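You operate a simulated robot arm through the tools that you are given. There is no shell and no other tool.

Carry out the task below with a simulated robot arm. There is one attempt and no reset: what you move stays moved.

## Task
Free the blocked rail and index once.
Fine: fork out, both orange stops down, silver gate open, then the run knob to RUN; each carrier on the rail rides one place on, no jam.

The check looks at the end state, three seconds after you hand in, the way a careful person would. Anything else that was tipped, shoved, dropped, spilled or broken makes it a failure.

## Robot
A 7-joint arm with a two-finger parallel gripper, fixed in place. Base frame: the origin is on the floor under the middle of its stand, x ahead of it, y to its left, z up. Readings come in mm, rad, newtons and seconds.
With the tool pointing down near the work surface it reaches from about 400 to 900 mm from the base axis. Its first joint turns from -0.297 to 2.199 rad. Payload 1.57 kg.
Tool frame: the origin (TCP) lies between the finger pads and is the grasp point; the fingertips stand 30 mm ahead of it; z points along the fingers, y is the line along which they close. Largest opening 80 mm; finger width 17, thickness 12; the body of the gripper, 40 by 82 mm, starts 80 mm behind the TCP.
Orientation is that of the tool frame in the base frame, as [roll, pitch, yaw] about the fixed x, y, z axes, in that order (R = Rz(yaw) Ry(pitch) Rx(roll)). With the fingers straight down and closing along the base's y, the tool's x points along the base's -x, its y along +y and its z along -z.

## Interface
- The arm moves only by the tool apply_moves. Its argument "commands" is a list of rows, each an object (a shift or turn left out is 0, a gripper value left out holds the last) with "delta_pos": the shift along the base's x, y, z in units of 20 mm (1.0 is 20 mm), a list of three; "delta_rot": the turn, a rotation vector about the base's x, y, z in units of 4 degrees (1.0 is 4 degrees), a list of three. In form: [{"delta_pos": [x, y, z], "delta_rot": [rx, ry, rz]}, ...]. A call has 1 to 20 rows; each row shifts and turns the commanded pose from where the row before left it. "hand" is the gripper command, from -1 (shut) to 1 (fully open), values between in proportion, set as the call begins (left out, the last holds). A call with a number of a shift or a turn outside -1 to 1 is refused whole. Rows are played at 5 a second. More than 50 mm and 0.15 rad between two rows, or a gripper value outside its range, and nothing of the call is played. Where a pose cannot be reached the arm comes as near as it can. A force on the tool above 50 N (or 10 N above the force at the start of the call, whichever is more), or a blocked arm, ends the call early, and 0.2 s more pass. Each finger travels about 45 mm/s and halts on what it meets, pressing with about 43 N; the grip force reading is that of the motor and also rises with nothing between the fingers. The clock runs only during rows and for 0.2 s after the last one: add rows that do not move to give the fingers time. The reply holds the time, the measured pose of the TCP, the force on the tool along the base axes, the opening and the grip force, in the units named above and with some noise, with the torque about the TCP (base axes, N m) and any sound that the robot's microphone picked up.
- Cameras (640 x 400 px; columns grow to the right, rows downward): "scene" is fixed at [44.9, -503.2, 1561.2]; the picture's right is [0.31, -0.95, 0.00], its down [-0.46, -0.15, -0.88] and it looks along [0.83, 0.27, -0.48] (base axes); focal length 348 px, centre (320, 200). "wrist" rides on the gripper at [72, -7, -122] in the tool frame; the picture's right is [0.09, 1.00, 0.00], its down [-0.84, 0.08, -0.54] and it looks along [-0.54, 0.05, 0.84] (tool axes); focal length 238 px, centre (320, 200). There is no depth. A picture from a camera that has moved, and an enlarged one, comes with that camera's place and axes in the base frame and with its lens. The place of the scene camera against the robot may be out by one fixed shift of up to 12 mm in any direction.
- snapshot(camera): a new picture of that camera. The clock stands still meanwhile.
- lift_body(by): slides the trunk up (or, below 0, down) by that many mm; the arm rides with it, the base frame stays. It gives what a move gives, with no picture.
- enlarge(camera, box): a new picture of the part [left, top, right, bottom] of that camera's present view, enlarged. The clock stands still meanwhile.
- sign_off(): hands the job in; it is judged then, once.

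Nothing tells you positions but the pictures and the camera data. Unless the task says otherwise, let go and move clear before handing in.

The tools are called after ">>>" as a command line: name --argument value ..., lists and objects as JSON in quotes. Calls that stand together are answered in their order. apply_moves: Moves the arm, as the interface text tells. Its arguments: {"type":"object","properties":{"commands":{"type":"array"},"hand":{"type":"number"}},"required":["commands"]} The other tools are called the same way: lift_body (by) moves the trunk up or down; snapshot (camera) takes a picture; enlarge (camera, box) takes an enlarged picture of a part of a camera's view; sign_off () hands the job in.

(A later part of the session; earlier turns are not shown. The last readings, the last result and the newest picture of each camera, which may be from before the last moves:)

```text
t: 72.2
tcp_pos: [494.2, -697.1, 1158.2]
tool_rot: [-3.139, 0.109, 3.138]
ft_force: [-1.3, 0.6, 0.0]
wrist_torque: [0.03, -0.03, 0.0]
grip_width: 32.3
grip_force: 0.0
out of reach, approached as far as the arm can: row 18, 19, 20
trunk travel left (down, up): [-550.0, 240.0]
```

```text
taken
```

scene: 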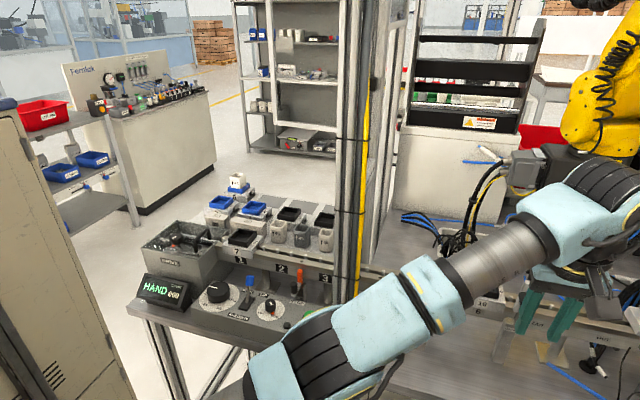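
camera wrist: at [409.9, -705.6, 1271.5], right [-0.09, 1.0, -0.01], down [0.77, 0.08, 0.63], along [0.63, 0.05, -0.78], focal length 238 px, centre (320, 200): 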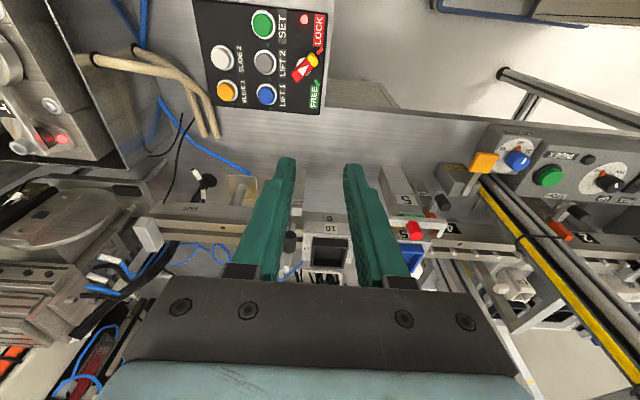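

Retracted safely. I'll keep x≈490 and travel back to the panel area in +y, finishing the straightening on the way.

>>> apply_moves --commands '[{"delta_pos": [0, 1, 0.2]}, {"delta_pos": [0, 1, 0.2]}, {"delta_pos": [0, 1, 0.2]}, {"delta_pos": [0, 1, 0]}, {"delta_pos": [0, 1, 0], "delta_rot": [0, 0.5, 0]}, {"delta_pos": [0, 1, 0], "delta_rot": [0, 0.5, 0]}, {"delta_pos": [0, 1, 0], "delta_rot": [0, 0.5, 0]}, {"delta_pos": [0, 1, 0]}, {"delta_pos": [0, 1, 0]}, {"delta_pos": [0, 1, 0]}, {"delta_pos": [0, 1, 0]}, {"delta_pos": [0, 1, 0]}, {"delta_pos": [0, 1, 0]}, {"delta_pos": [0, 1, 0]}, {"delta_pos": [0, 1, 0]}, {"delta_pos": [0, 1, 0]}, {"delta_pos": [0, 1, 0]}, {"delta_pos": [0, 1, 0]}, {"delta_pos": [0, 1, 0]}, {"delta_pos": [0, 1, 0]}]'

>>> snapshot --camera "wrist"

>>> snapshot --camera "scene"

```text
t: 76.4
tcp_pos: [494.0, -297.2, 1171.9]
tool_rot: [-3.141, 0.007, -3.141]
ft_force: [0.6, 0.8, 0.3]
wrist_torque: [0.0, 0.0, -0.01]
grip_width: 32.0
grip_force: 0.0
trunk travel left (down, up): [-550.0, 240.0]
```

```text
taken
camera wrist: at [423.1, -305.2, 1292.3], right [-0.09, 1.0, 0.0], down [0.83, 0.08, 0.55], along [0.55, 0.05, -0.84], focal length 238 px, centre (320, 200)
```

wrist: 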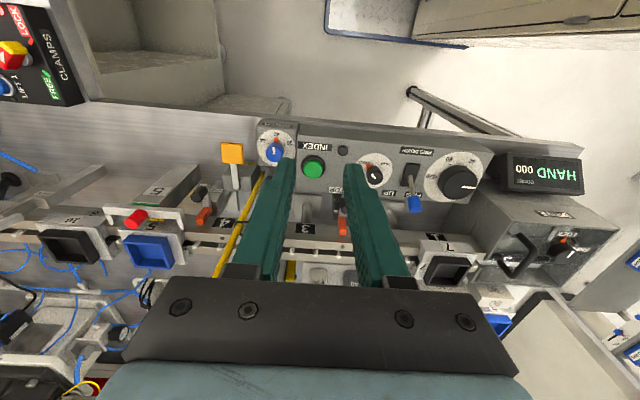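

```text
taken
```

scene: 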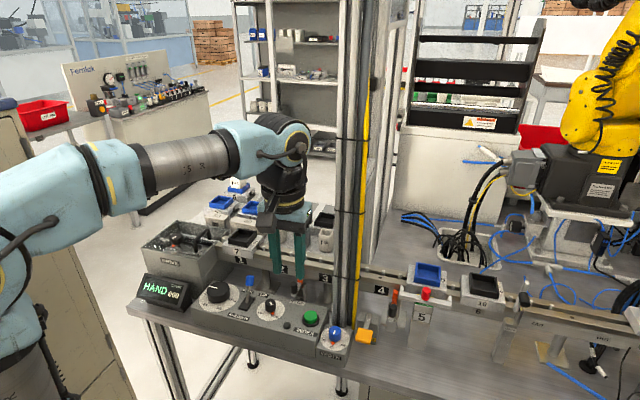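

I'll move to the run knob's y and take close-ups of it and the rest of the rail before touching it.

>>> apply_moves --commands '[{"delta_pos": [0, 1, 0]}, {"delta_pos": [0, 1, 0]}, {"delta_pos": [0, 1, 0]}, {"delta_pos": [0.5, 1, -0.5]}, {"delta_pos": [0.5, 0.75, -0.5]}, {"delta_pos": [0.5, 0, -0.5]}]'

>>> snapshot --camera "wrist"

>>> enlarge --camera "wrist" --box '[250, 60, 400, 180]'

>>> enlarge --camera "scene" --box '[350, 240, 550, 340]'

>>> enlarge --camera "scene" --box '[130, 220, 350, 360]'

```text
t: 77.8
tcp_pos: [523.6, -202.8, 1141.0]
tool_rot: [-3.139, 0.006, -3.139]
ft_force: [0.4, 0.1, -0.5]
wrist_torque: [0.0, -0.05, 0.01]
grip_width: 32.1
grip_force: 0.0
trunk travel left (down, up): [-550.0, 240.0]
```

```text
taken
camera wrist: at [452.8, -210.8, 1262.2], right [-0.09, 1.0, 0.0], down [0.83, 0.08, 0.55], along [0.55, 0.05, -0.84], focal length 238 px, centre (320, 200)
```

wrist: 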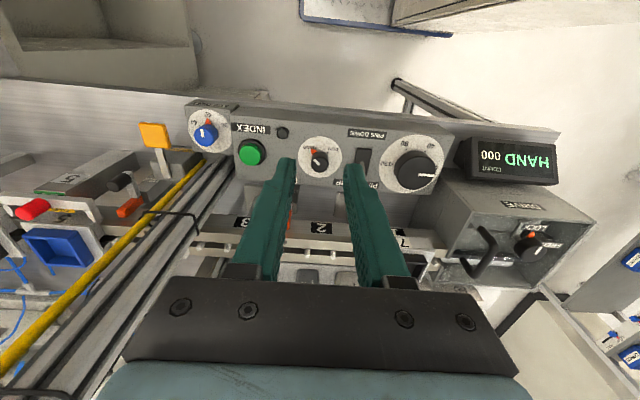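

```text
3.33 times, centred on (325, 120) of wrist
camera zoom: at [452.8, -210.8, 1262.2], right [-0.09, 1.0, 0.0], down [0.83, 0.08, 0.55], along [0.55, 0.05, -0.84], focal length 794 px, centre (303, 467)
```

zoom: 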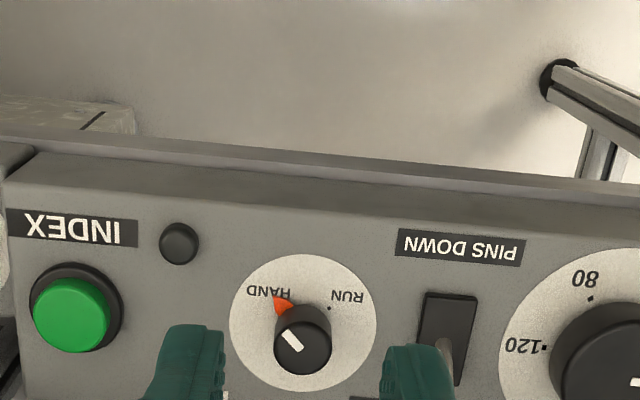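

```text
3.20 times, centred on (450, 290) of scene
camera zoom: at [44.9, -503.2, 1561.2], right [0.31, -0.95, 0.0], down [-0.46, -0.15, -0.88], along [0.83, 0.27, -0.48], focal length 1113 px, centre (-96, -88)
```

zoom: 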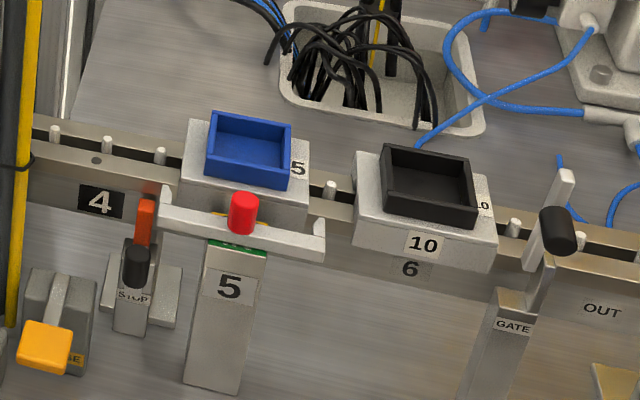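

```text
2.86 times, centred on (240, 290) of scene
camera zoom: at [44.9, -503.2, 1561.2], right [0.31, -0.95, 0.0], down [-0.46, -0.15, -0.88], along [0.83, 0.27, -0.48], focal length 994 px, centre (549, -57)
```

zoom: 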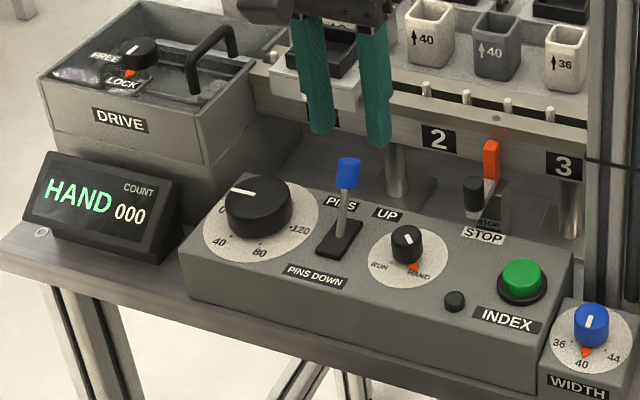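

All four are confirmed: the OUT marking is showing, both stops are below the rail top and the gate is up. The run knob is near (596, -199), top z≈948, pointing to HAND; RUN is about 95° clockwise seen from above. I'll pre-turn the gripper +44° in free air so the whole turn stays within range.

>>> apply_moves --commands '[{"delta_pos": [0.3, 0, 0], "delta_rot": [0, 0, 1]}, {"delta_pos": [0.3, 0, 0], "delta_rot": [0, 0, 1]}, {"delta_pos": [0.3, 0, 0], "delta_rot": [0, 0, 1]}, {"delta_pos": [0.3, 0, 0], "delta_rot": [0, 0, 1]}, {"delta_pos": [0.3, 0, 0], "delta_rot": [0, 0, 1]}, {"delta_pos": [0.3, 0, 0], "delta_rot": [0, 0, 1]}, {"delta_pos": [0.3, 0, 0], "delta_rot": [0, 0, 1]}, {"delta_pos": [0.3, 0, 0], "delta_rot": [0, 0, 1]}, {"delta_pos": [0.3, 0, 0], "delta_rot": [0, 0, 1]}, {"delta_pos": [0.3, 0, 0], "delta_rot": [0, 0, 1]}, {"delta_pos": [0.3, 0, 0], "delta_rot": [0, 0, 1]}]' --hand 0.15

>>> snapshot --camera "wrist"

>>> snapshot --camera "scene"

>>> enlarge --camera "scene" --box '[250, 220, 350, 300]'

```text
t: 80.2
tcp_pos: [591.9, -203.0, 1142.0]
tool_rot: [-3.138, 0.006, -2.373]
ft_force: [-0.1, -0.9, -0.1]
wrist_torque: [-0.01, -0.02, -0.01]
grip_width: 46.2
grip_force: 0.0
trunk travel left (down, up): [-550.0, 240.0]
```

```text
taken
camera wrist: at [544.1, -259.9, 1261.9], right [-0.76, 0.65, 0.0], down [0.54, 0.64, 0.55], along [0.36, 0.41, -0.84], focal length 238 px, centre (320, 200)
```

wrist: 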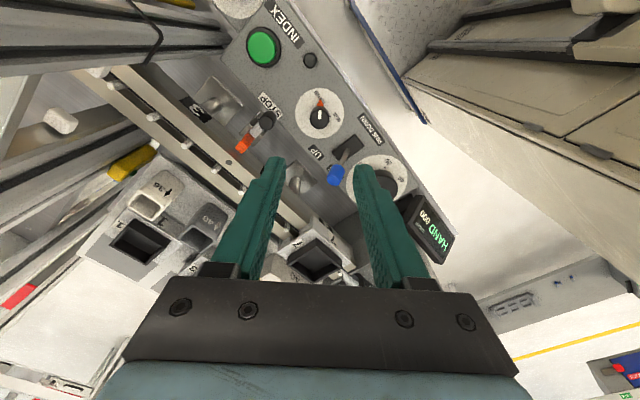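

```text
taken
```

scene: 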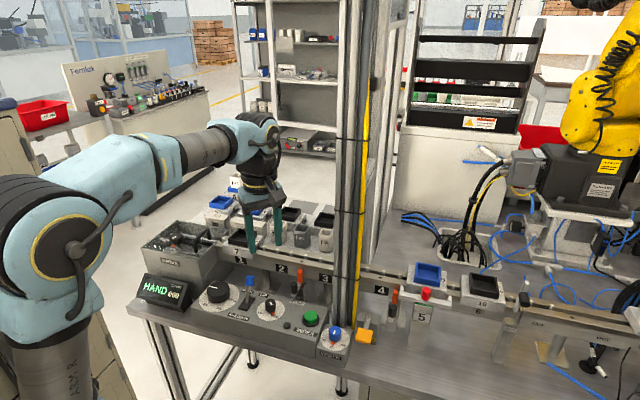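

```text
5.00 times, centred on (300, 260) of scene
camera zoom: at [44.9, -503.2, 1561.2], right [0.31, -0.95, 0.0], down [-0.46, -0.15, -0.88], along [0.83, 0.27, -0.48], focal length 1739 px, centre (420, -100)
```

zoom: 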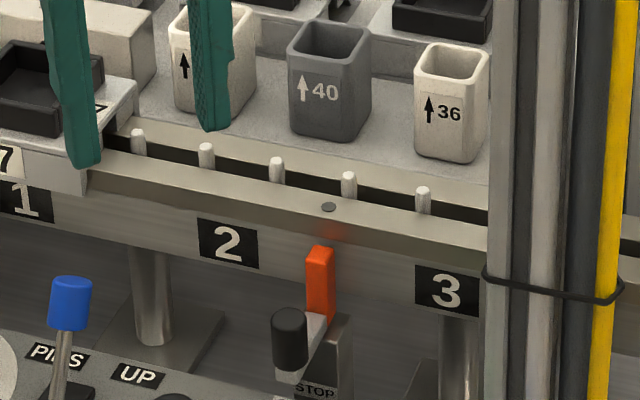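

Stop 2 is still down and the gripper turned fine. I'll get a close-up of the run knob from here for fine alignment.

>>> enlarge --camera "wrist" --box '[270, 60, 370, 180]'

```text
3.33 times, centred on (320, 120) of wrist
camera zoom: at [544.1, -259.9, 1261.9], right [-0.76, 0.65, 0.0], down [0.54, 0.64, 0.55], along [0.36, 0.41, -0.84], focal length 794 px, centre (320, 467)
```

zoom: 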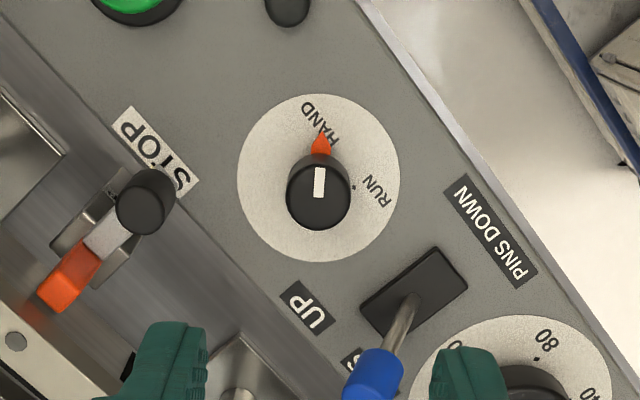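

The run knob axis is at about (597, -201) and the HAND-to-RUN angle is about 100° clockwise. I'll align over it and descend to just above the knob.

>>> apply_moves --commands '[{"delta_pos": [0.27, 0.1, 0]}, {"delta_pos": [0, 0, -1]}, {"delta_pos": [0, 0, -1]}, {"delta_pos": [0, 0, -1]}, {"delta_pos": [0, 0, -1]}, {"delta_pos": [0, 0, -1]}, {"delta_pos": [0, 0, -1]}, {"delta_pos": [0, 0, -1]}, {"delta_pos": [0, 0, -0.5]}]'

>>> enlarge --camera "wrist" --box '[230, 80, 410, 220]'

>>> enlarge --camera "scene" --box '[210, 230, 330, 330]'

```text
t: 82.2
tcp_pos: [595.7, -202.9, 990.7]
tool_rot: [-3.137, 0.007, -2.374]
ft_force: [-0.1, -0.3, 0.0]
wrist_torque: [-0.03, -0.01, -0.02]
grip_width: 46.0
grip_force: 0.1
trunk travel left (down, up): [-550.0, 240.0]
```

```text
2.86 times, centred on (320, 150) of wrist
camera zoom: at [548.7, -258.3, 1111.5], right [-0.76, 0.65, 0.0], down [0.54, 0.64, 0.55], along [0.36, 0.41, -0.84], focal length 681 px, centre (320, 343)
```

zoom: 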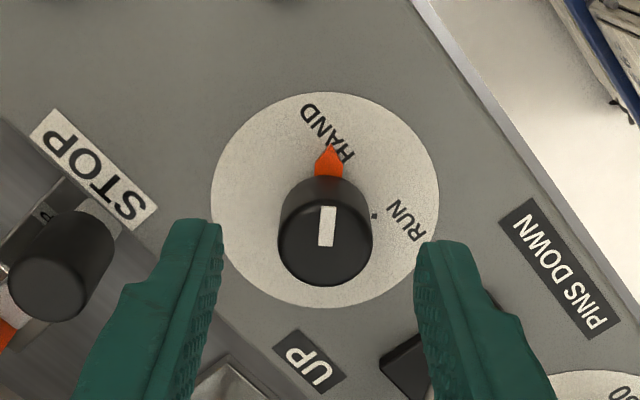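

```text
4.00 times, centred on (270, 280) of scene
camera zoom: at [44.9, -503.2, 1561.2], right [0.31, -0.95, 0.0], down [-0.46, -0.15, -0.88], along [0.83, 0.27, -0.48], focal length 1391 px, centre (520, -120)
```

zoom: 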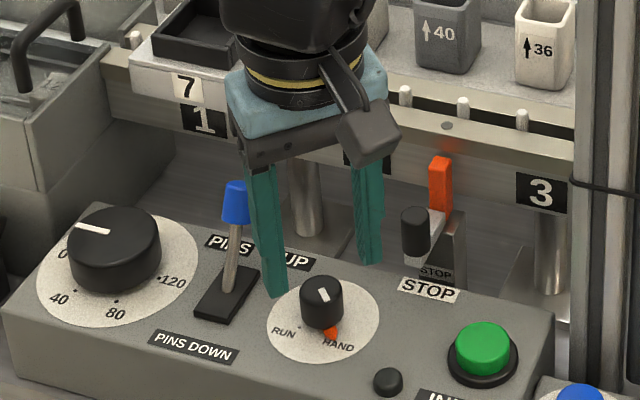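

Good alignment. I'll make the small offset correction and lower so the tips sit around the knob, just above the dial.

>>> apply_moves --commands '[{"delta_pos": [0.12, 0.15, 0]}, {"delta_pos": [0, 0, -0.5]}, {"delta_pos": [0, 0, -0.5]}, {"delta_pos": [0, 0, -0.35]}]'

>>> enlarge --camera "wrist" --box '[230, 80, 410, 220]'

>>> enlarge --camera "scene" --box '[210, 230, 330, 330]'

```text
t: 83.2
tcp_pos: [598.3, -197.6, 964.3]
tool_rot: [-3.139, 0.008, -2.375]
ft_force: [0.5, 0.2, -0.6]
wrist_torque: [-0.02, -0.04, -0.03]
grip_width: 46.1
grip_force: 0.0
trunk travel left (down, up): [-550.0, 240.0]
```

```text
2.86 times, centred on (320, 150) of wrist
camera zoom: at [551.2, -254.6, 1085.1], right [-0.76, 0.65, 0.0], down [0.54, 0.63, 0.55], along [0.36, 0.41, -0.84], focal length 681 px, centre (320, 343)
```

zoom: 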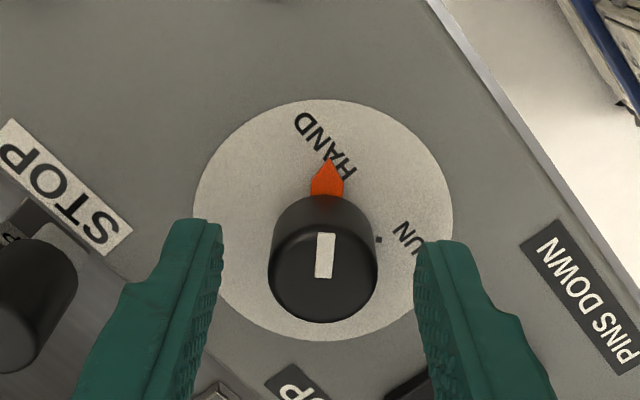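

```text
4.00 times, centred on (270, 280) of scene
camera zoom: at [44.9, -503.2, 1561.2], right [0.31, -0.95, 0.0], down [-0.46, -0.15, -0.88], along [0.83, 0.27, -0.48], focal length 1391 px, centre (520, -120)
```

zoom: 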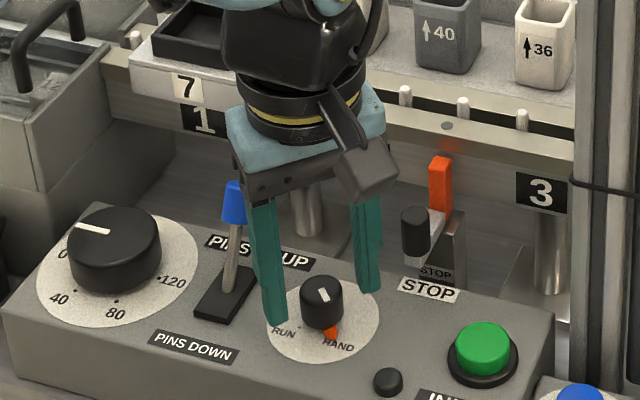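

The finger tips straddle the knob. I'll lower 5 mm more for a better hold, then close.

>>> apply_moves --commands '[{"delta_pos": [0, -0.06, -0.25]}]'

>>> apply_moves --commands '[{"delta_pos": [0, 0, 0]}, {"delta_pos": [0, 0, 0]}, {"delta_pos": [0, 0, 0]}]' --hand -1

>>> enlarge --camera "wrist" --box '[230, 80, 410, 220]'

>>> enlarge --camera "scene" --box '[210, 230, 330, 330]'

```text
t: 83.6
tcp_pos: [598.0, -199.2, 960.5]
tool_rot: [-3.14, 0.007, -2.373]
ft_force: [-0.5, -0.4, 0.2]
wrist_torque: [0.01, 0.02, -0.02]
grip_width: 46.0
grip_force: 0.0
trunk travel left (down, up): [-550.0, 240.0]
```

```text
t: 84.4
tcp_pos: [596.5, -197.9, 960.3]
tool_rot: [3.141, 0.009, -2.372]
ft_force: [-10.8, 9.8, 0.5]
wrist_torque: [0.37, 0.65, 0.02]
grip_width: 25.6
grip_force: 29.4
trunk travel left (down, up): [-550.0, 240.0]
```

```text
2.86 times, centred on (320, 150) of wrist
camera zoom: at [550.6, -254.9, 1080.1], right [-0.76, 0.65, 0.0], down [0.55, 0.63, 0.55], along [0.36, 0.41, -0.84], focal length 681 px, centre (320, 343)
```

zoom: 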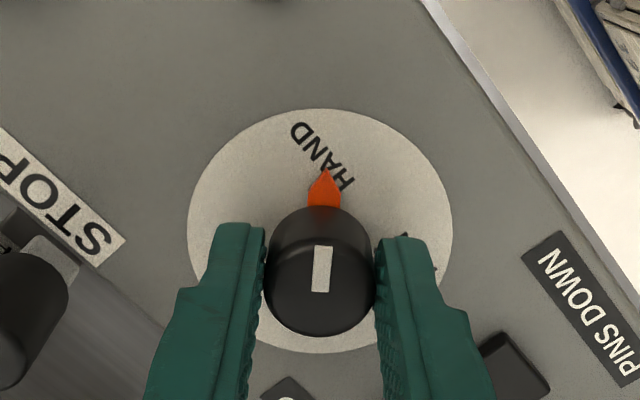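

```text
4.00 times, centred on (270, 280) of scene
camera zoom: at [44.9, -503.2, 1561.2], right [0.31, -0.95, 0.0], down [-0.46, -0.15, -0.88], along [0.83, 0.27, -0.48], focal length 1391 px, centre (520, -120)
```

zoom: 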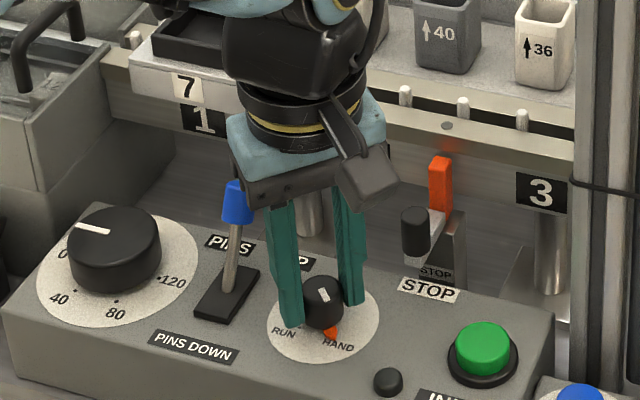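

Gripped at 25.6 mm. There's a small sideways load from a 1–2 mm offset, so I'll relieve it and start turning clockwise in small steps.

>>> apply_moves --commands '[{"delta_pos": [-0.05, 0.05, 0]}, {"delta_rot": [0, 0, -0.7]}, {"delta_rot": [0, 0, -0.7]}, {"delta_rot": [0, 0, -0.7]}]'

>>> enlarge --camera "wrist" --box '[230, 80, 410, 220]'

```text
t: 85.4
tcp_pos: [596.9, -198.3, 958.8]
tool_rot: [-3.138, 0.007, -2.521]
ft_force: [-6.9, 5.6, -5.9]
wrist_torque: [0.55, 0.26, 0.03]
grip_width: 25.7
grip_force: 37.1
trunk travel left (down, up): [-550.0, 240.0]
```

```text
2.86 times, centred on (320, 150) of wrist
camera zoom: at [542.5, -247.0, 1080.1], right [-0.65, 0.76, 0.0], down [0.63, 0.55, 0.55], along [0.42, 0.36, -0.84], focal length 681 px, centre (320, 343)
```

zoom: 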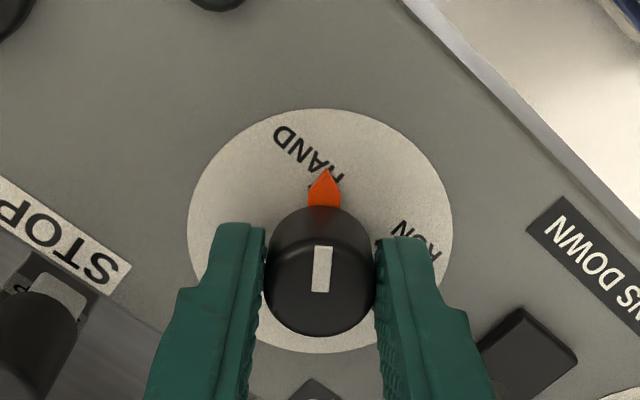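

The knob is turning with the gripper and almost no torque. I'll continue.

>>> apply_moves --commands '[{"delta_pos": [-0.03, 0.03, 0.03], "delta_rot": [0, 0, -0.8]}, {"delta_rot": [0, 0, -0.8]}, {"delta_rot": [0, 0, -0.8]}, {"delta_rot": [0, 0, -0.8]}, {"delta_rot": [0, 0, -0.8]}, {"delta_rot": [0, 0, -0.8]}, {"delta_rot": [0, 0, -0.8]}, {"delta_rot": [0, 0, -0.8]}]'

>>> enlarge --camera "wrist" --box '[230, 80, 410, 220]'

>>> snapshot --camera "scene"

```text
t: 87.2
tcp_pos: [596.5, -197.3, 959.7]
tool_rot: [-3.14, 0.005, -2.968]
ft_force: [-3.4, 2.8, -15.9]
wrist_torque: [0.29, 1.05, 0.01]
grip_width: 25.6
grip_force: 37.0
trunk travel left (down, up): [-550.0, 240.0]
```

```text
2.86 times, centred on (320, 150) of wrist
camera zoom: at [527.3, -217.7, 1080.2], right [-0.26, 0.96, 0.0], down [0.81, 0.22, 0.55], along [0.53, 0.14, -0.84], focal length 681 px, centre (320, 343)
```

zoom: 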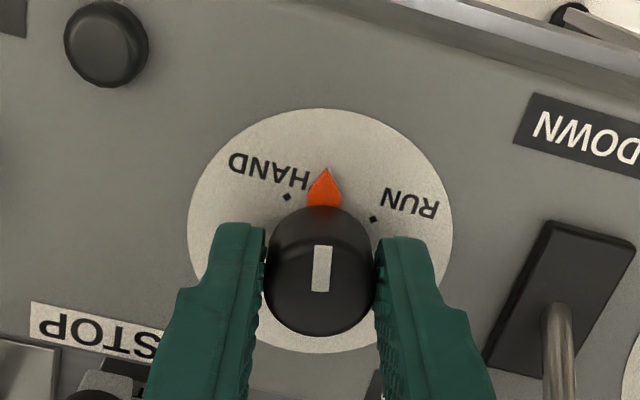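

```text
taken
```

scene: 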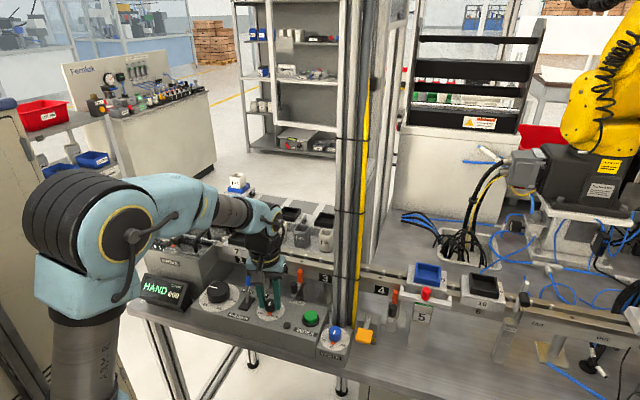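

Turned 34° so far, with the RUN tick getting closer. I'll continue with a slight downward correction to relieve the pull.

>>> apply_moves --commands '[{"delta_pos": [0, 0, -0.05], "delta_rot": [0, 0, -0.8]}, {"delta_rot": [0, 0, -0.8]}, {"delta_rot": [0, 0, -0.8]}, {"delta_rot": [0, 0, -0.8]}, {"delta_rot": [0, 0, -0.8]}, {"delta_rot": [0, 0, -0.8]}, {"delta_rot": [0, 0, -0.8]}, {"delta_rot": [0, 0, -0.8]}]'

>>> enlarge --camera "wrist" --box '[230, 80, 410, 220]'

>>> enlarge --camera "scene" --box '[120, 220, 360, 370]'

```text
t: 89.0
tcp_pos: [596.3, -196.7, 960.9]
tool_rot: [-3.14, 0.009, 2.869]
ft_force: [-5.1, 8.0, 7.3]
wrist_torque: [0.62, 0.24, 0.02]
grip_width: 25.7
grip_force: 36.9
trunk travel left (down, up): [-550.0, 240.0]
```

```text
2.86 times, centred on (320, 150) of wrist
camera zoom: at [525.7, -184.6, 1080.0], right [0.18, 0.98, 0.0], down [0.82, -0.15, 0.55], along [0.54, -0.1, -0.84], focal length 681 px, centre (320, 343)
```

zoom: 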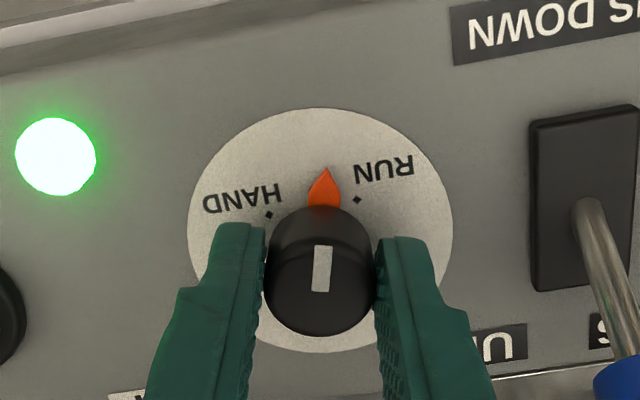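

```text
2.67 times, centred on (240, 295) of scene
camera zoom: at [44.9, -503.2, 1561.2], right [0.31, -0.95, 0.0], down [-0.46, -0.15, -0.88], along [0.83, 0.27, -0.48], focal length 928 px, centre (533, -53)
```

zoom: 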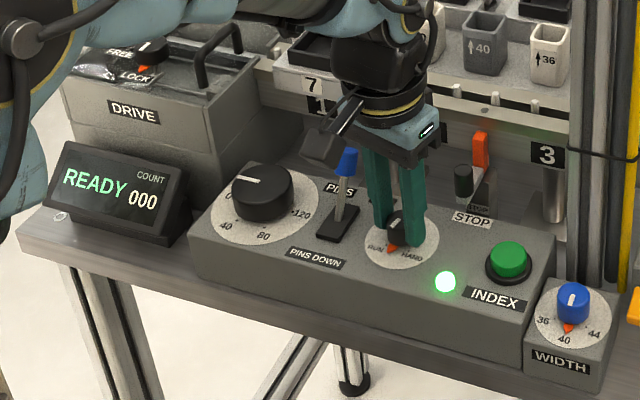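

The display changed to READY and the lamp lit, but the pointer isn't yet at the RUN tick. I'll keep turning until it points fully at RUN.

>>> apply_moves --commands '[{"delta_pos": [0, 0, -0.02], "delta_rot": [0, 0, -0.8]}, {"delta_rot": [0, 0, -0.8]}, {"delta_rot": [0, 0, -0.8]}, {"delta_rot": [0, 0, -0.8]}, {"delta_rot": [0, 0, -0.8]}, {"delta_rot": [0, 0, -0.8]}, {"delta_rot": [0, 0, -0.8]}, {"delta_rot": [0, 0, -0.8]}, {"delta_rot": [0, 0, -0.8]}, {"delta_rot": [0, 0, -0.8]}]'

>>> enlarge --camera "wrist" --box '[230, 80, 410, 220]'

>>> enlarge --camera "scene" --box '[120, 220, 360, 370]'

```text
t: 91.2
tcp_pos: [597.5, -197.1, 959.0]
tool_rot: [-3.138, 0.01, 2.312]
ft_force: [11.7, 22.5, 16.6]
wrist_torque: [0.83, -0.6, 0.29]
grip_width: 25.6
grip_force: 37.2
trunk travel left (down, up): [-550.0, 240.0]
```

```text
2.86 times, centred on (320, 150) of wrist
camera zoom: at [544.2, -148.0, 1079.8], right [0.67, 0.74, 0.0], down [0.62, -0.56, 0.55], along [0.41, -0.37, -0.84], focal length 681 px, centre (320, 343)
```

zoom: 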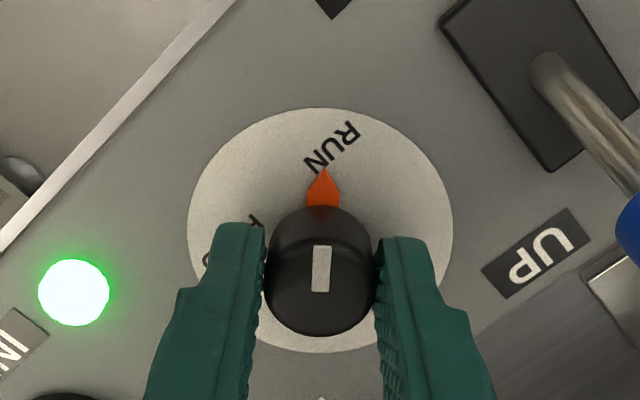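

```text
2.67 times, centred on (240, 295) of scene
camera zoom: at [44.9, -503.2, 1561.2], right [0.31, -0.95, 0.0], down [-0.46, -0.15, -0.88], along [0.83, 0.27, -0.48], focal length 928 px, centre (533, -53)
```

zoom: 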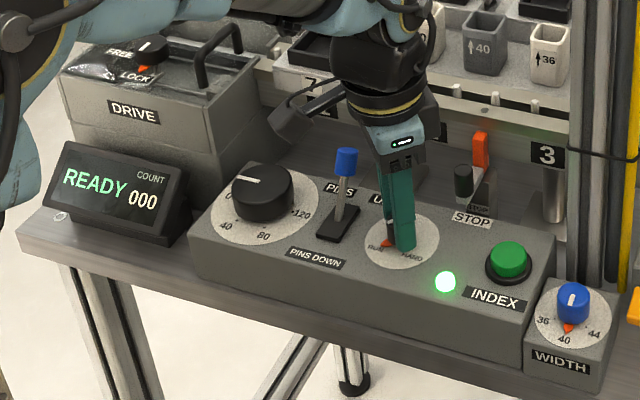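

The pointer now covers the RUN tick and the torque is rising at its stop, so the knob is at RUN and the display shows READY, count 000. I'll release and lift straight up.

>>> apply_moves --commands '[{"delta_pos": [0, 0, 0]}, {"delta_pos": [0, 0, 0]}, {"delta_pos": [0, 0, 0]}, {"delta_pos": [0, 0, 0.5]}, {"delta_pos": [0, 0, 1]}, {"delta_pos": [0, 0, 1]}, {"delta_pos": [0, 0, 1]}, {"delta_pos": [0, 0, 1]}]' --hand 0.15

>>> snapshot --camera "wrist"

>>> enlarge --camera "scene" --box '[120, 220, 360, 370]'

>>> enlarge --camera "scene" --box '[350, 240, 550, 340]'

```text
t: 93.0
tcp_pos: [595.3, -198.1, 1049.6]
tool_rot: [-3.14, 0.006, 2.312]
ft_force: [0.4, 0.2, 0.0]
wrist_torque: [0.03, -0.01, 0.02]
grip_width: 45.8
grip_force: 0.2
trunk travel left (down, up): [-550.0, 240.0]
```

```text
taken
camera wrist: at [543.2, -149.8, 1169.5], right [0.67, 0.74, 0.0], down [0.62, -0.56, 0.55], along [0.4, -0.37, -0.84], focal length 238 px, centre (320, 200)
```

wrist: 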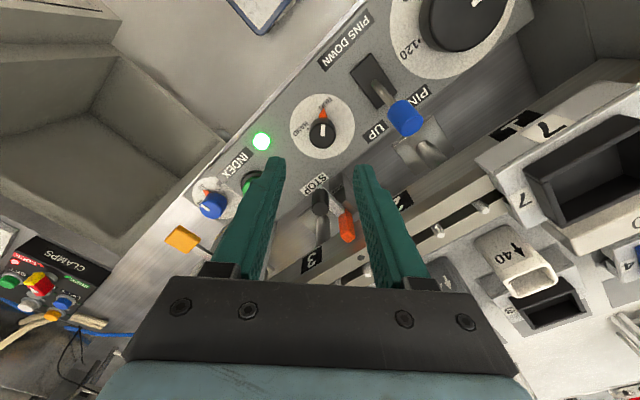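

```text
2.67 times, centred on (240, 295) of scene
camera zoom: at [44.9, -503.2, 1561.2], right [0.31, -0.95, 0.0], down [-0.46, -0.15, -0.88], along [0.83, 0.27, -0.48], focal length 928 px, centre (533, -53)
```

zoom: 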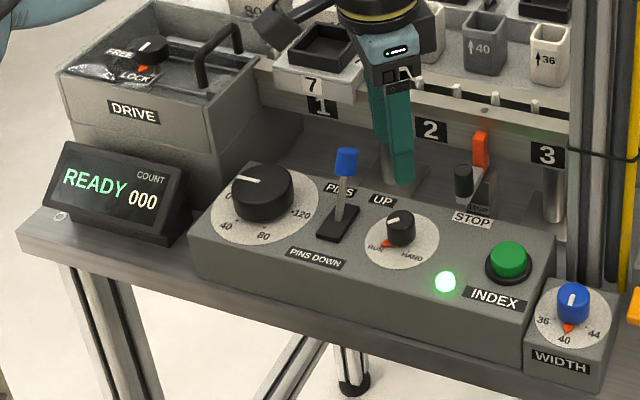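

```text
3.20 times, centred on (450, 290) of scene
camera zoom: at [44.9, -503.2, 1561.2], right [0.31, -0.95, 0.0], down [-0.46, -0.15, -0.88], along [0.83, 0.27, -0.48], focal length 1113 px, centre (-96, -88)
```

zoom: 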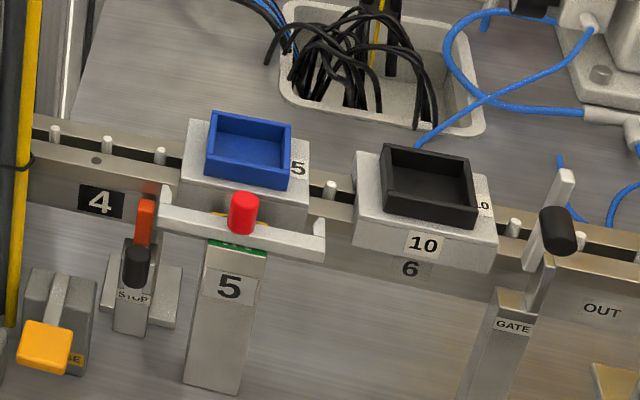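

The run knob stays at RUN with READY lit and count 000, and nothing has moved yet, so the INDEX button has to be pressed once. It's the green button at about (595, -301, 935). I'll return the gripper yaw to square, close the fingers and tilt forward so the wrist stays clear of the pole.

>>> apply_moves --commands '[{"delta_pos": [0, -0.4, 0.2], "delta_rot": [0, 0, 1]}, {"delta_pos": [-0.2, -0.4, 0.2], "delta_rot": [0, 0, 1]}, {"delta_pos": [-0.2, -0.4, 0], "delta_rot": [0, 0, 1]}, {"delta_pos": [-0.2, -0.4, 0], "delta_rot": [0, 0, 1]}, {"delta_pos": [-0.2, -0.4, 0], "delta_rot": [0, 0, 1]}, {"delta_pos": [-0.2, -0.4, 0], "delta_rot": [0, 0, 1]}, {"delta_pos": [-0.2, -0.4, 0], "delta_rot": [0, 0, 1]}, {"delta_pos": [-0.2, -0.4, 0], "delta_rot": [0, 0, 1]}, {"delta_pos": [-0.2, -0.4, 0], "delta_rot": [0, 0, 1]}, {"delta_pos": [-0.2, -0.4, 0], "delta_rot": [0, 0, 1]}, {"delta_pos": [-0.2, -0.4, 0], "delta_rot": [0, 0, 1]}, {"delta_pos": [0, -0.4, 0], "delta_rot": [0, 0, 0.9]}]' --hand -1

>>> apply_moves --commands '[{"delta_pos": [0, 0, 0], "delta_rot": [0, -1, 0]}, {"delta_pos": [0, 0, 0], "delta_rot": [0, -1, 0]}, {"delta_pos": [0, 0, 0], "delta_rot": [0, -1, 0]}, {"delta_pos": [0, 0, 0], "delta_rot": [0, -1, 0]}, {"delta_pos": [0, 0, 0], "delta_rot": [0, -1, 0]}, {"delta_pos": [0, 0, 0], "delta_rot": [0, -1, 0]}, {"delta_pos": [0, 0, 0], "delta_rot": [0, -1, 0]}]'

>>> snapshot --camera "wrist"

>>> enlarge --camera "wrist" --box '[230, 60, 410, 200]'

>>> snapshot --camera "scene"

```text
t: 95.6
tcp_pos: [556.6, -293.3, 1056.7]
tool_rot: [-3.14, 0.007, -3.139]
ft_force: [0.3, 0.3, 0.0]
wrist_torque: [0.01, 0.01, 0.0]
grip_width: 0.0
grip_force: 21.9
trunk travel left (down, up): [-550.0, 240.0]
```

```text
t: 97.2
tcp_pos: [555.7, -293.6, 1055.9]
tool_rot: [-3.139, 0.498, -3.141]
ft_force: [-0.3, 0.7, -0.3]
wrist_torque: [0.0, 0.03, 0.0]
grip_width: 0.0
grip_force: 21.3
trunk travel left (down, up): [-550.0, 240.0]
```

```text
taken
camera wrist: at [436.5, -301.5, 1129.1], right [-0.08, 1.0, -0.05], down [0.48, 0.08, 0.88], along [0.88, 0.05, -0.48], focal length 238 px, centre (320, 200)
```

wrist: 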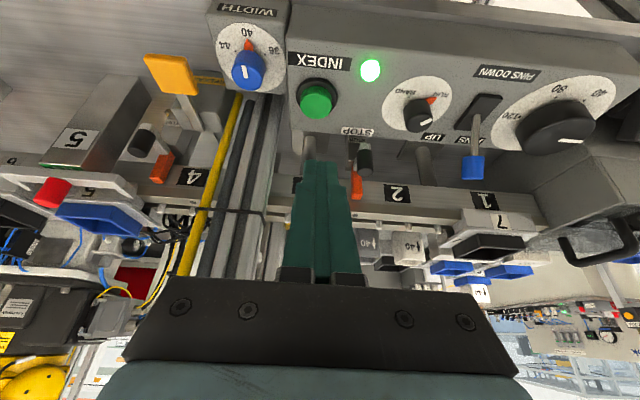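

```text
2.86 times, centred on (320, 130) of wrist
camera zoom: at [436.5, -301.5, 1129.1], right [-0.08, 1.0, -0.05], down [0.48, 0.08, 0.88], along [0.88, 0.05, -0.48], focal length 681 px, centre (320, 400)
```

zoom: 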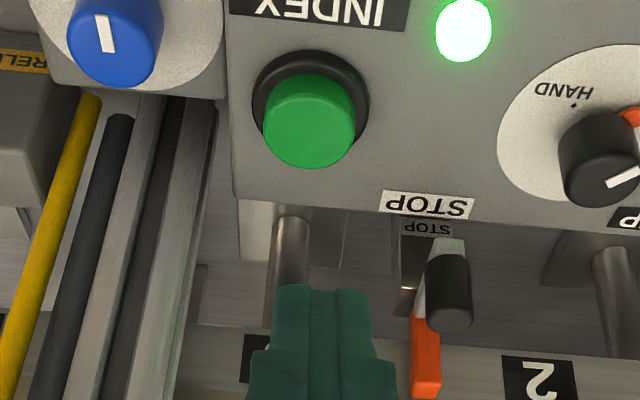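

```text
taken
```

scene: 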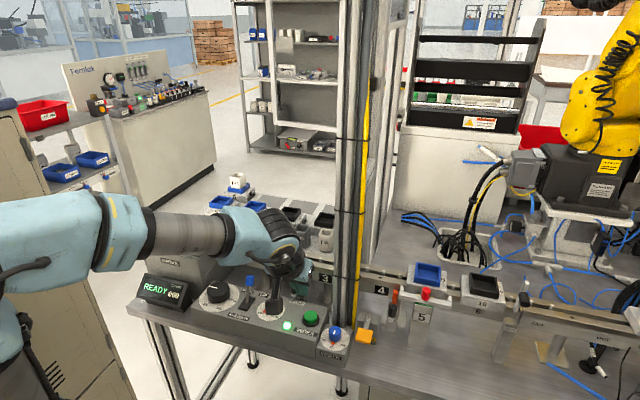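

The button top centre is about (597, -301, 937), and the pole is well clear of the tilted wrist. I'll bring the tip to about 20 mm above the button.

>>> apply_moves --commands '[{"delta_pos": [0.43, -0.1, -0.8]}, {"delta_pos": [0.43, -0.1, -0.8]}, {"delta_pos": [0.43, -0.1, -0.8]}, {"delta_pos": [0.44, -0.08, -0.8]}]'

>>> enlarge --camera "wrist" --box '[230, 60, 410, 200]'

>>> enlarge --camera "scene" --box '[240, 250, 360, 350]'

```text
t: 98.2
tcp_pos: [590.2, -300.4, 992.8]
tool_rot: [-3.14, 0.497, 3.141]
ft_force: [0.1, 0.1, 0.5]
wrist_torque: [0.0, 0.01, 0.01]
grip_width: 0.0
grip_force: 21.4
trunk travel left (down, up): [-550.0, 240.0]
```

```text
2.86 times, centred on (320, 130) of wrist
camera zoom: at [470.6, -308.2, 1065.3], right [-0.08, 1.0, -0.05], down [0.48, 0.08, 0.88], along [0.88, 0.05, -0.48], focal length 681 px, centre (320, 400)
```

zoom: 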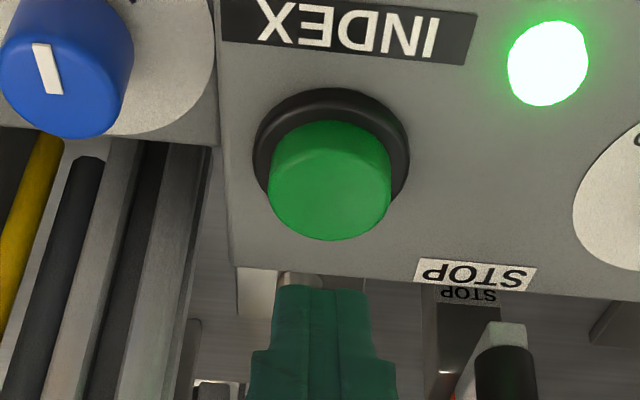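

```text
4.00 times, centred on (300, 300) of scene
camera zoom: at [44.9, -503.2, 1561.2], right [0.31, -0.95, 0.0], down [-0.46, -0.15, -0.88], along [0.83, 0.27, -0.48], focal length 1391 px, centre (400, -200)
```

zoom: 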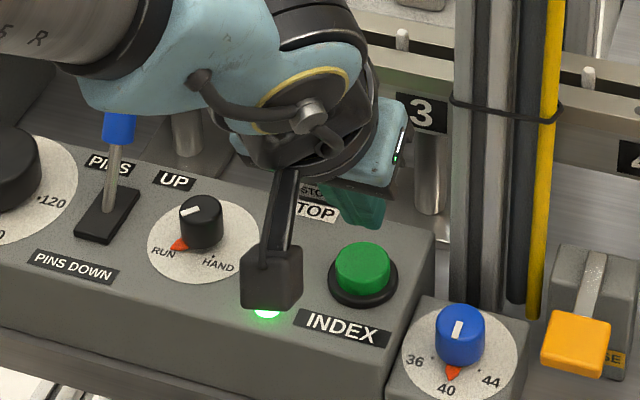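

The tip is centred above the green button, roughly 20 mm up. I'll lower close to it, then press gently.

>>> apply_moves --commands '[{"delta_pos": [0, -0.03, -0.4]}, {"delta_pos": [0, 0, -0.3]}, {"delta_pos": [0, 0, -0.2]}]'

>>> enlarge --camera "scene" --box '[240, 250, 360, 350]'

>>> enlarge --camera "wrist" --box '[230, 80, 410, 220]'

```text
t: 99.0
tcp_pos: [591.5, -300.5, 974.8]
tool_rot: [-3.137, 0.498, 3.141]
ft_force: [-0.5, -0.3, 0.6]
wrist_torque: [0.0, -0.01, 0.04]
grip_width: 0.2
grip_force: 21.4
trunk travel left (down, up): [-550.0, 240.0]
```

```text
4.00 times, centred on (300, 300) of scene
camera zoom: at [44.9, -503.2, 1561.2], right [0.31, -0.95, 0.0], down [-0.46, -0.15, -0.88], along [0.83, 0.27, -0.48], focal length 1391 px, centre (400, -200)
```

zoom: 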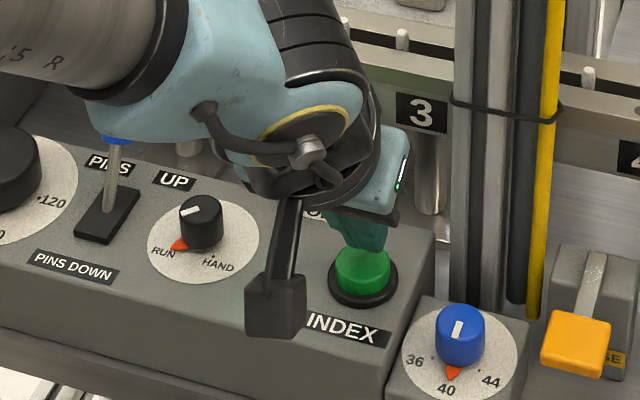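

```text
2.86 times, centred on (320, 150) of wrist
camera zoom: at [471.0, -309.1, 1047.0], right [-0.08, 1.0, -0.05], down [0.48, 0.08, 0.88], along [0.87, 0.05, -0.48], focal length 681 px, centre (320, 343)
```

zoom: 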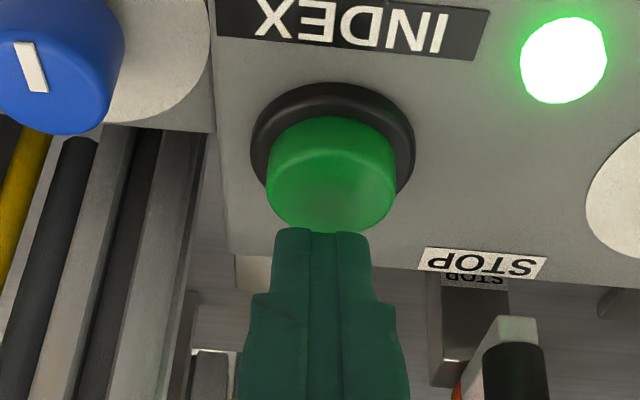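

>>> apply_moves --commands '[{"delta_pos": [-0.05, 0, -0.15]}, {"delta_pos": [0, 0, -0.15]}]'

```text
t: 99.6
tcp_pos: [589.5, -301.5, 969.0]
tool_rot: [-3.14, 0.496, 3.139]
ft_force: [0.2, -0.3, -1.1]
wrist_torque: [-0.03, 0.03, -0.03]
grip_width: 0.0
grip_force: 21.4
trunk travel left (down, up): [-550.0, 240.0]
```

>>> apply_moves --commands '[{"delta_pos": [0, 0, -0.12]}, {"delta_pos": [0, 0, -0.12]}]'

>>> enlarge --camera "scene" --box '[120, 220, 360, 370]'

```text
t: 100.2
tcp_pos: [589.7, -300.6, 963.4]
tool_rot: [-3.14, 0.495, -3.141]
ft_force: [0.2, 1.1, 2.2]
wrist_torque: [0.02, -0.02, 0.02]
grip_width: 0.0
grip_force: 21.3
trunk travel left (down, up): [-550.0, 240.0]
```

```text
2.67 times, centred on (240, 295) of scene
camera zoom: at [44.9, -503.2, 1561.2], right [0.31, -0.95, 0.0], down [-0.46, -0.15, -0.88], along [0.83, 0.27, -0.48], focal length 928 px, centre (533, -53)
```

zoom: 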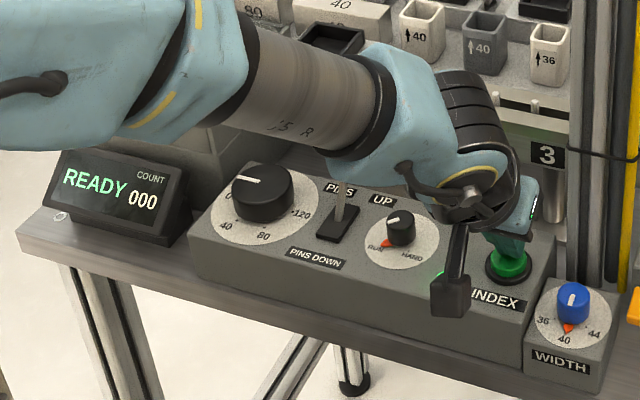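

Light contact has started. I'll press a little further, step by step.

>>> apply_moves --commands '[{"delta_pos": [0, 0, -0.1]}, {"delta_pos": [0, 0, -0.1]}]'

>>> snapshot --camera "scene"

```text
t: 100.8
tcp_pos: [590.2, -301.5, 960.7]
tool_rot: [-3.138, 0.498, 3.141]
ft_force: [0.1, 0.9, 5.5]
wrist_torque: [0.01, -0.04, 0.01]
grip_width: 0.0
grip_force: 21.6
trunk travel left (down, up): [-550.0, 240.0]
heard: click
```

```text
taken
```

scene: 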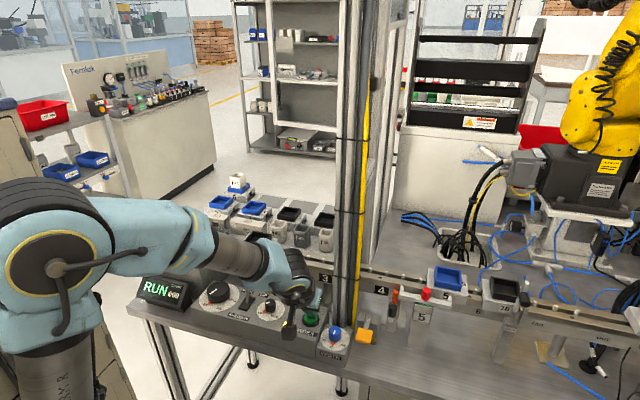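

A click, the display shows RUN, and the carriers are moving. I'll lift straight off the button and watch the index finish.

>>> apply_moves --commands '[{"delta_pos": [0, 0, 0.5]}, {"delta_pos": [0, 0, 1]}, {"delta_pos": [-0.3, 0, 1]}, {"delta_pos": [-0.5, 0, 1]}]'

>>> snapshot --camera "scene"

>>> snapshot --camera "wrist"

```text
t: 101.8
tcp_pos: [573.4, -301.3, 1030.5]
tool_rot: [-3.14, 0.497, 3.141]
ft_force: [-0.4, 1.2, -1.0]
wrist_torque: [-0.03, 0.04, -0.02]
grip_width: 0.0
grip_force: 21.5
trunk travel left (down, up): [-550.0, 240.0]
```

```text
taken
```

scene: 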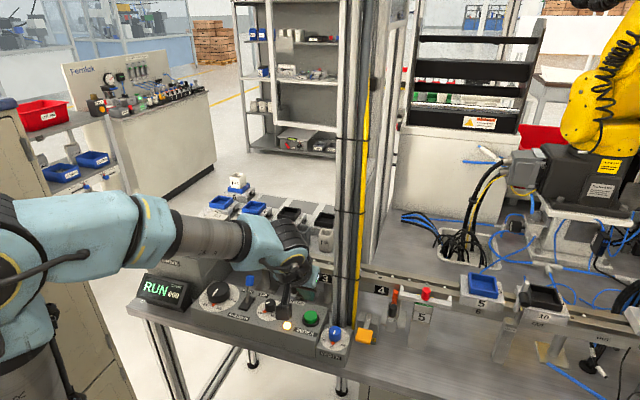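

```text
taken
camera wrist: at [453.3, -309.8, 1102.2], right [-0.08, 1.0, -0.05], down [0.48, 0.08, 0.87], along [0.87, 0.05, -0.48], focal length 238 px, centre (320, 200)
```

wrist: 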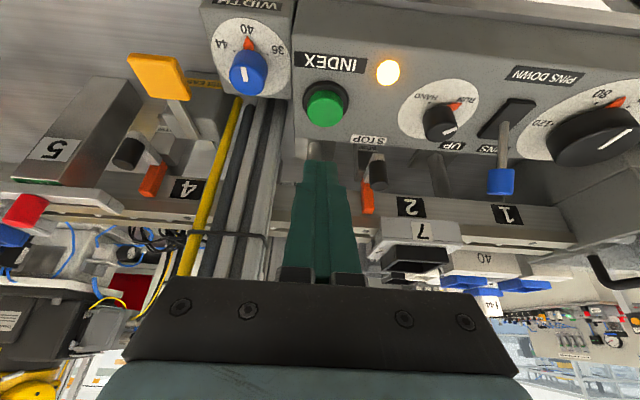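

Carrier 10 is passing the open gate and carrier 7 is moving toward place 2. I'll move clear while the index completes.

>>> apply_moves --commands '[{"delta_pos": [-0.5, 0, 0.8]}, {"delta_pos": [-0.5, 0.2, 0.8]}, {"delta_pos": [0, 0.5, 0.8], "delta_rot": [0, 1, 0]}, {"delta_pos": [0, 0.5, 0.8], "delta_rot": [0, 1, 0]}, {"delta_pos": [0, 0.5, 0.5], "delta_rot": [0, 1, 0]}, {"delta_pos": [0, 0.5, 0.5], "delta_rot": [0, 1, 0]}, {"delta_pos": [0, 0.5, 0.5], "delta_rot": [0, 1, 0]}, {"delta_pos": [0, 0.5, 0], "delta_rot": [0, 1, 0]}, {"delta_pos": [0, 0.5, 0], "delta_rot": [0, 1, 0]}, {"delta_pos": [0, 0.5, 0]}]'

>>> snapshot --camera "scene"

>>> enlarge --camera "scene" --box '[120, 220, 360, 370]'

>>> enlarge --camera "scene" --box '[360, 240, 580, 380]'

```text
t: 104.0
tcp_pos: [554.1, -217.8, 1124.0]
tool_rot: [-3.138, 0.008, 3.141]
ft_force: [0.4, -0.1, -0.3]
wrist_torque: [0.02, 0.0, -0.03]
grip_width: 0.0
grip_force: 21.1
trunk travel left (down, up): [-550.0, 240.0]
```

```text
taken
```

scene: 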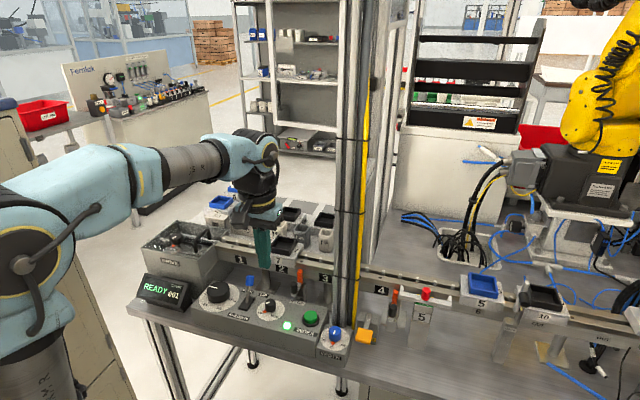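

```text
2.67 times, centred on (240, 295) of scene
camera zoom: at [44.9, -503.2, 1561.2], right [0.31, -0.95, 0.0], down [-0.46, -0.15, -0.88], along [0.83, 0.27, -0.48], focal length 928 px, centre (533, -53)
```

zoom: 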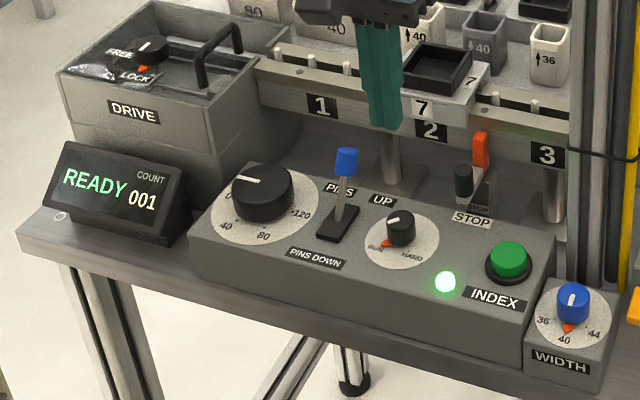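

```text
2.86 times, centred on (470, 310) of scene
camera zoom: at [44.9, -503.2, 1561.2], right [0.31, -0.95, 0.0], down [-0.46, -0.15, -0.88], along [0.83, 0.27, -0.48], focal length 994 px, centre (-109, -114)
```

zoom: 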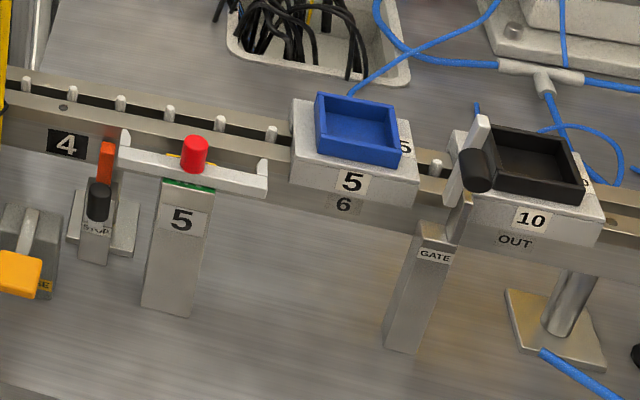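

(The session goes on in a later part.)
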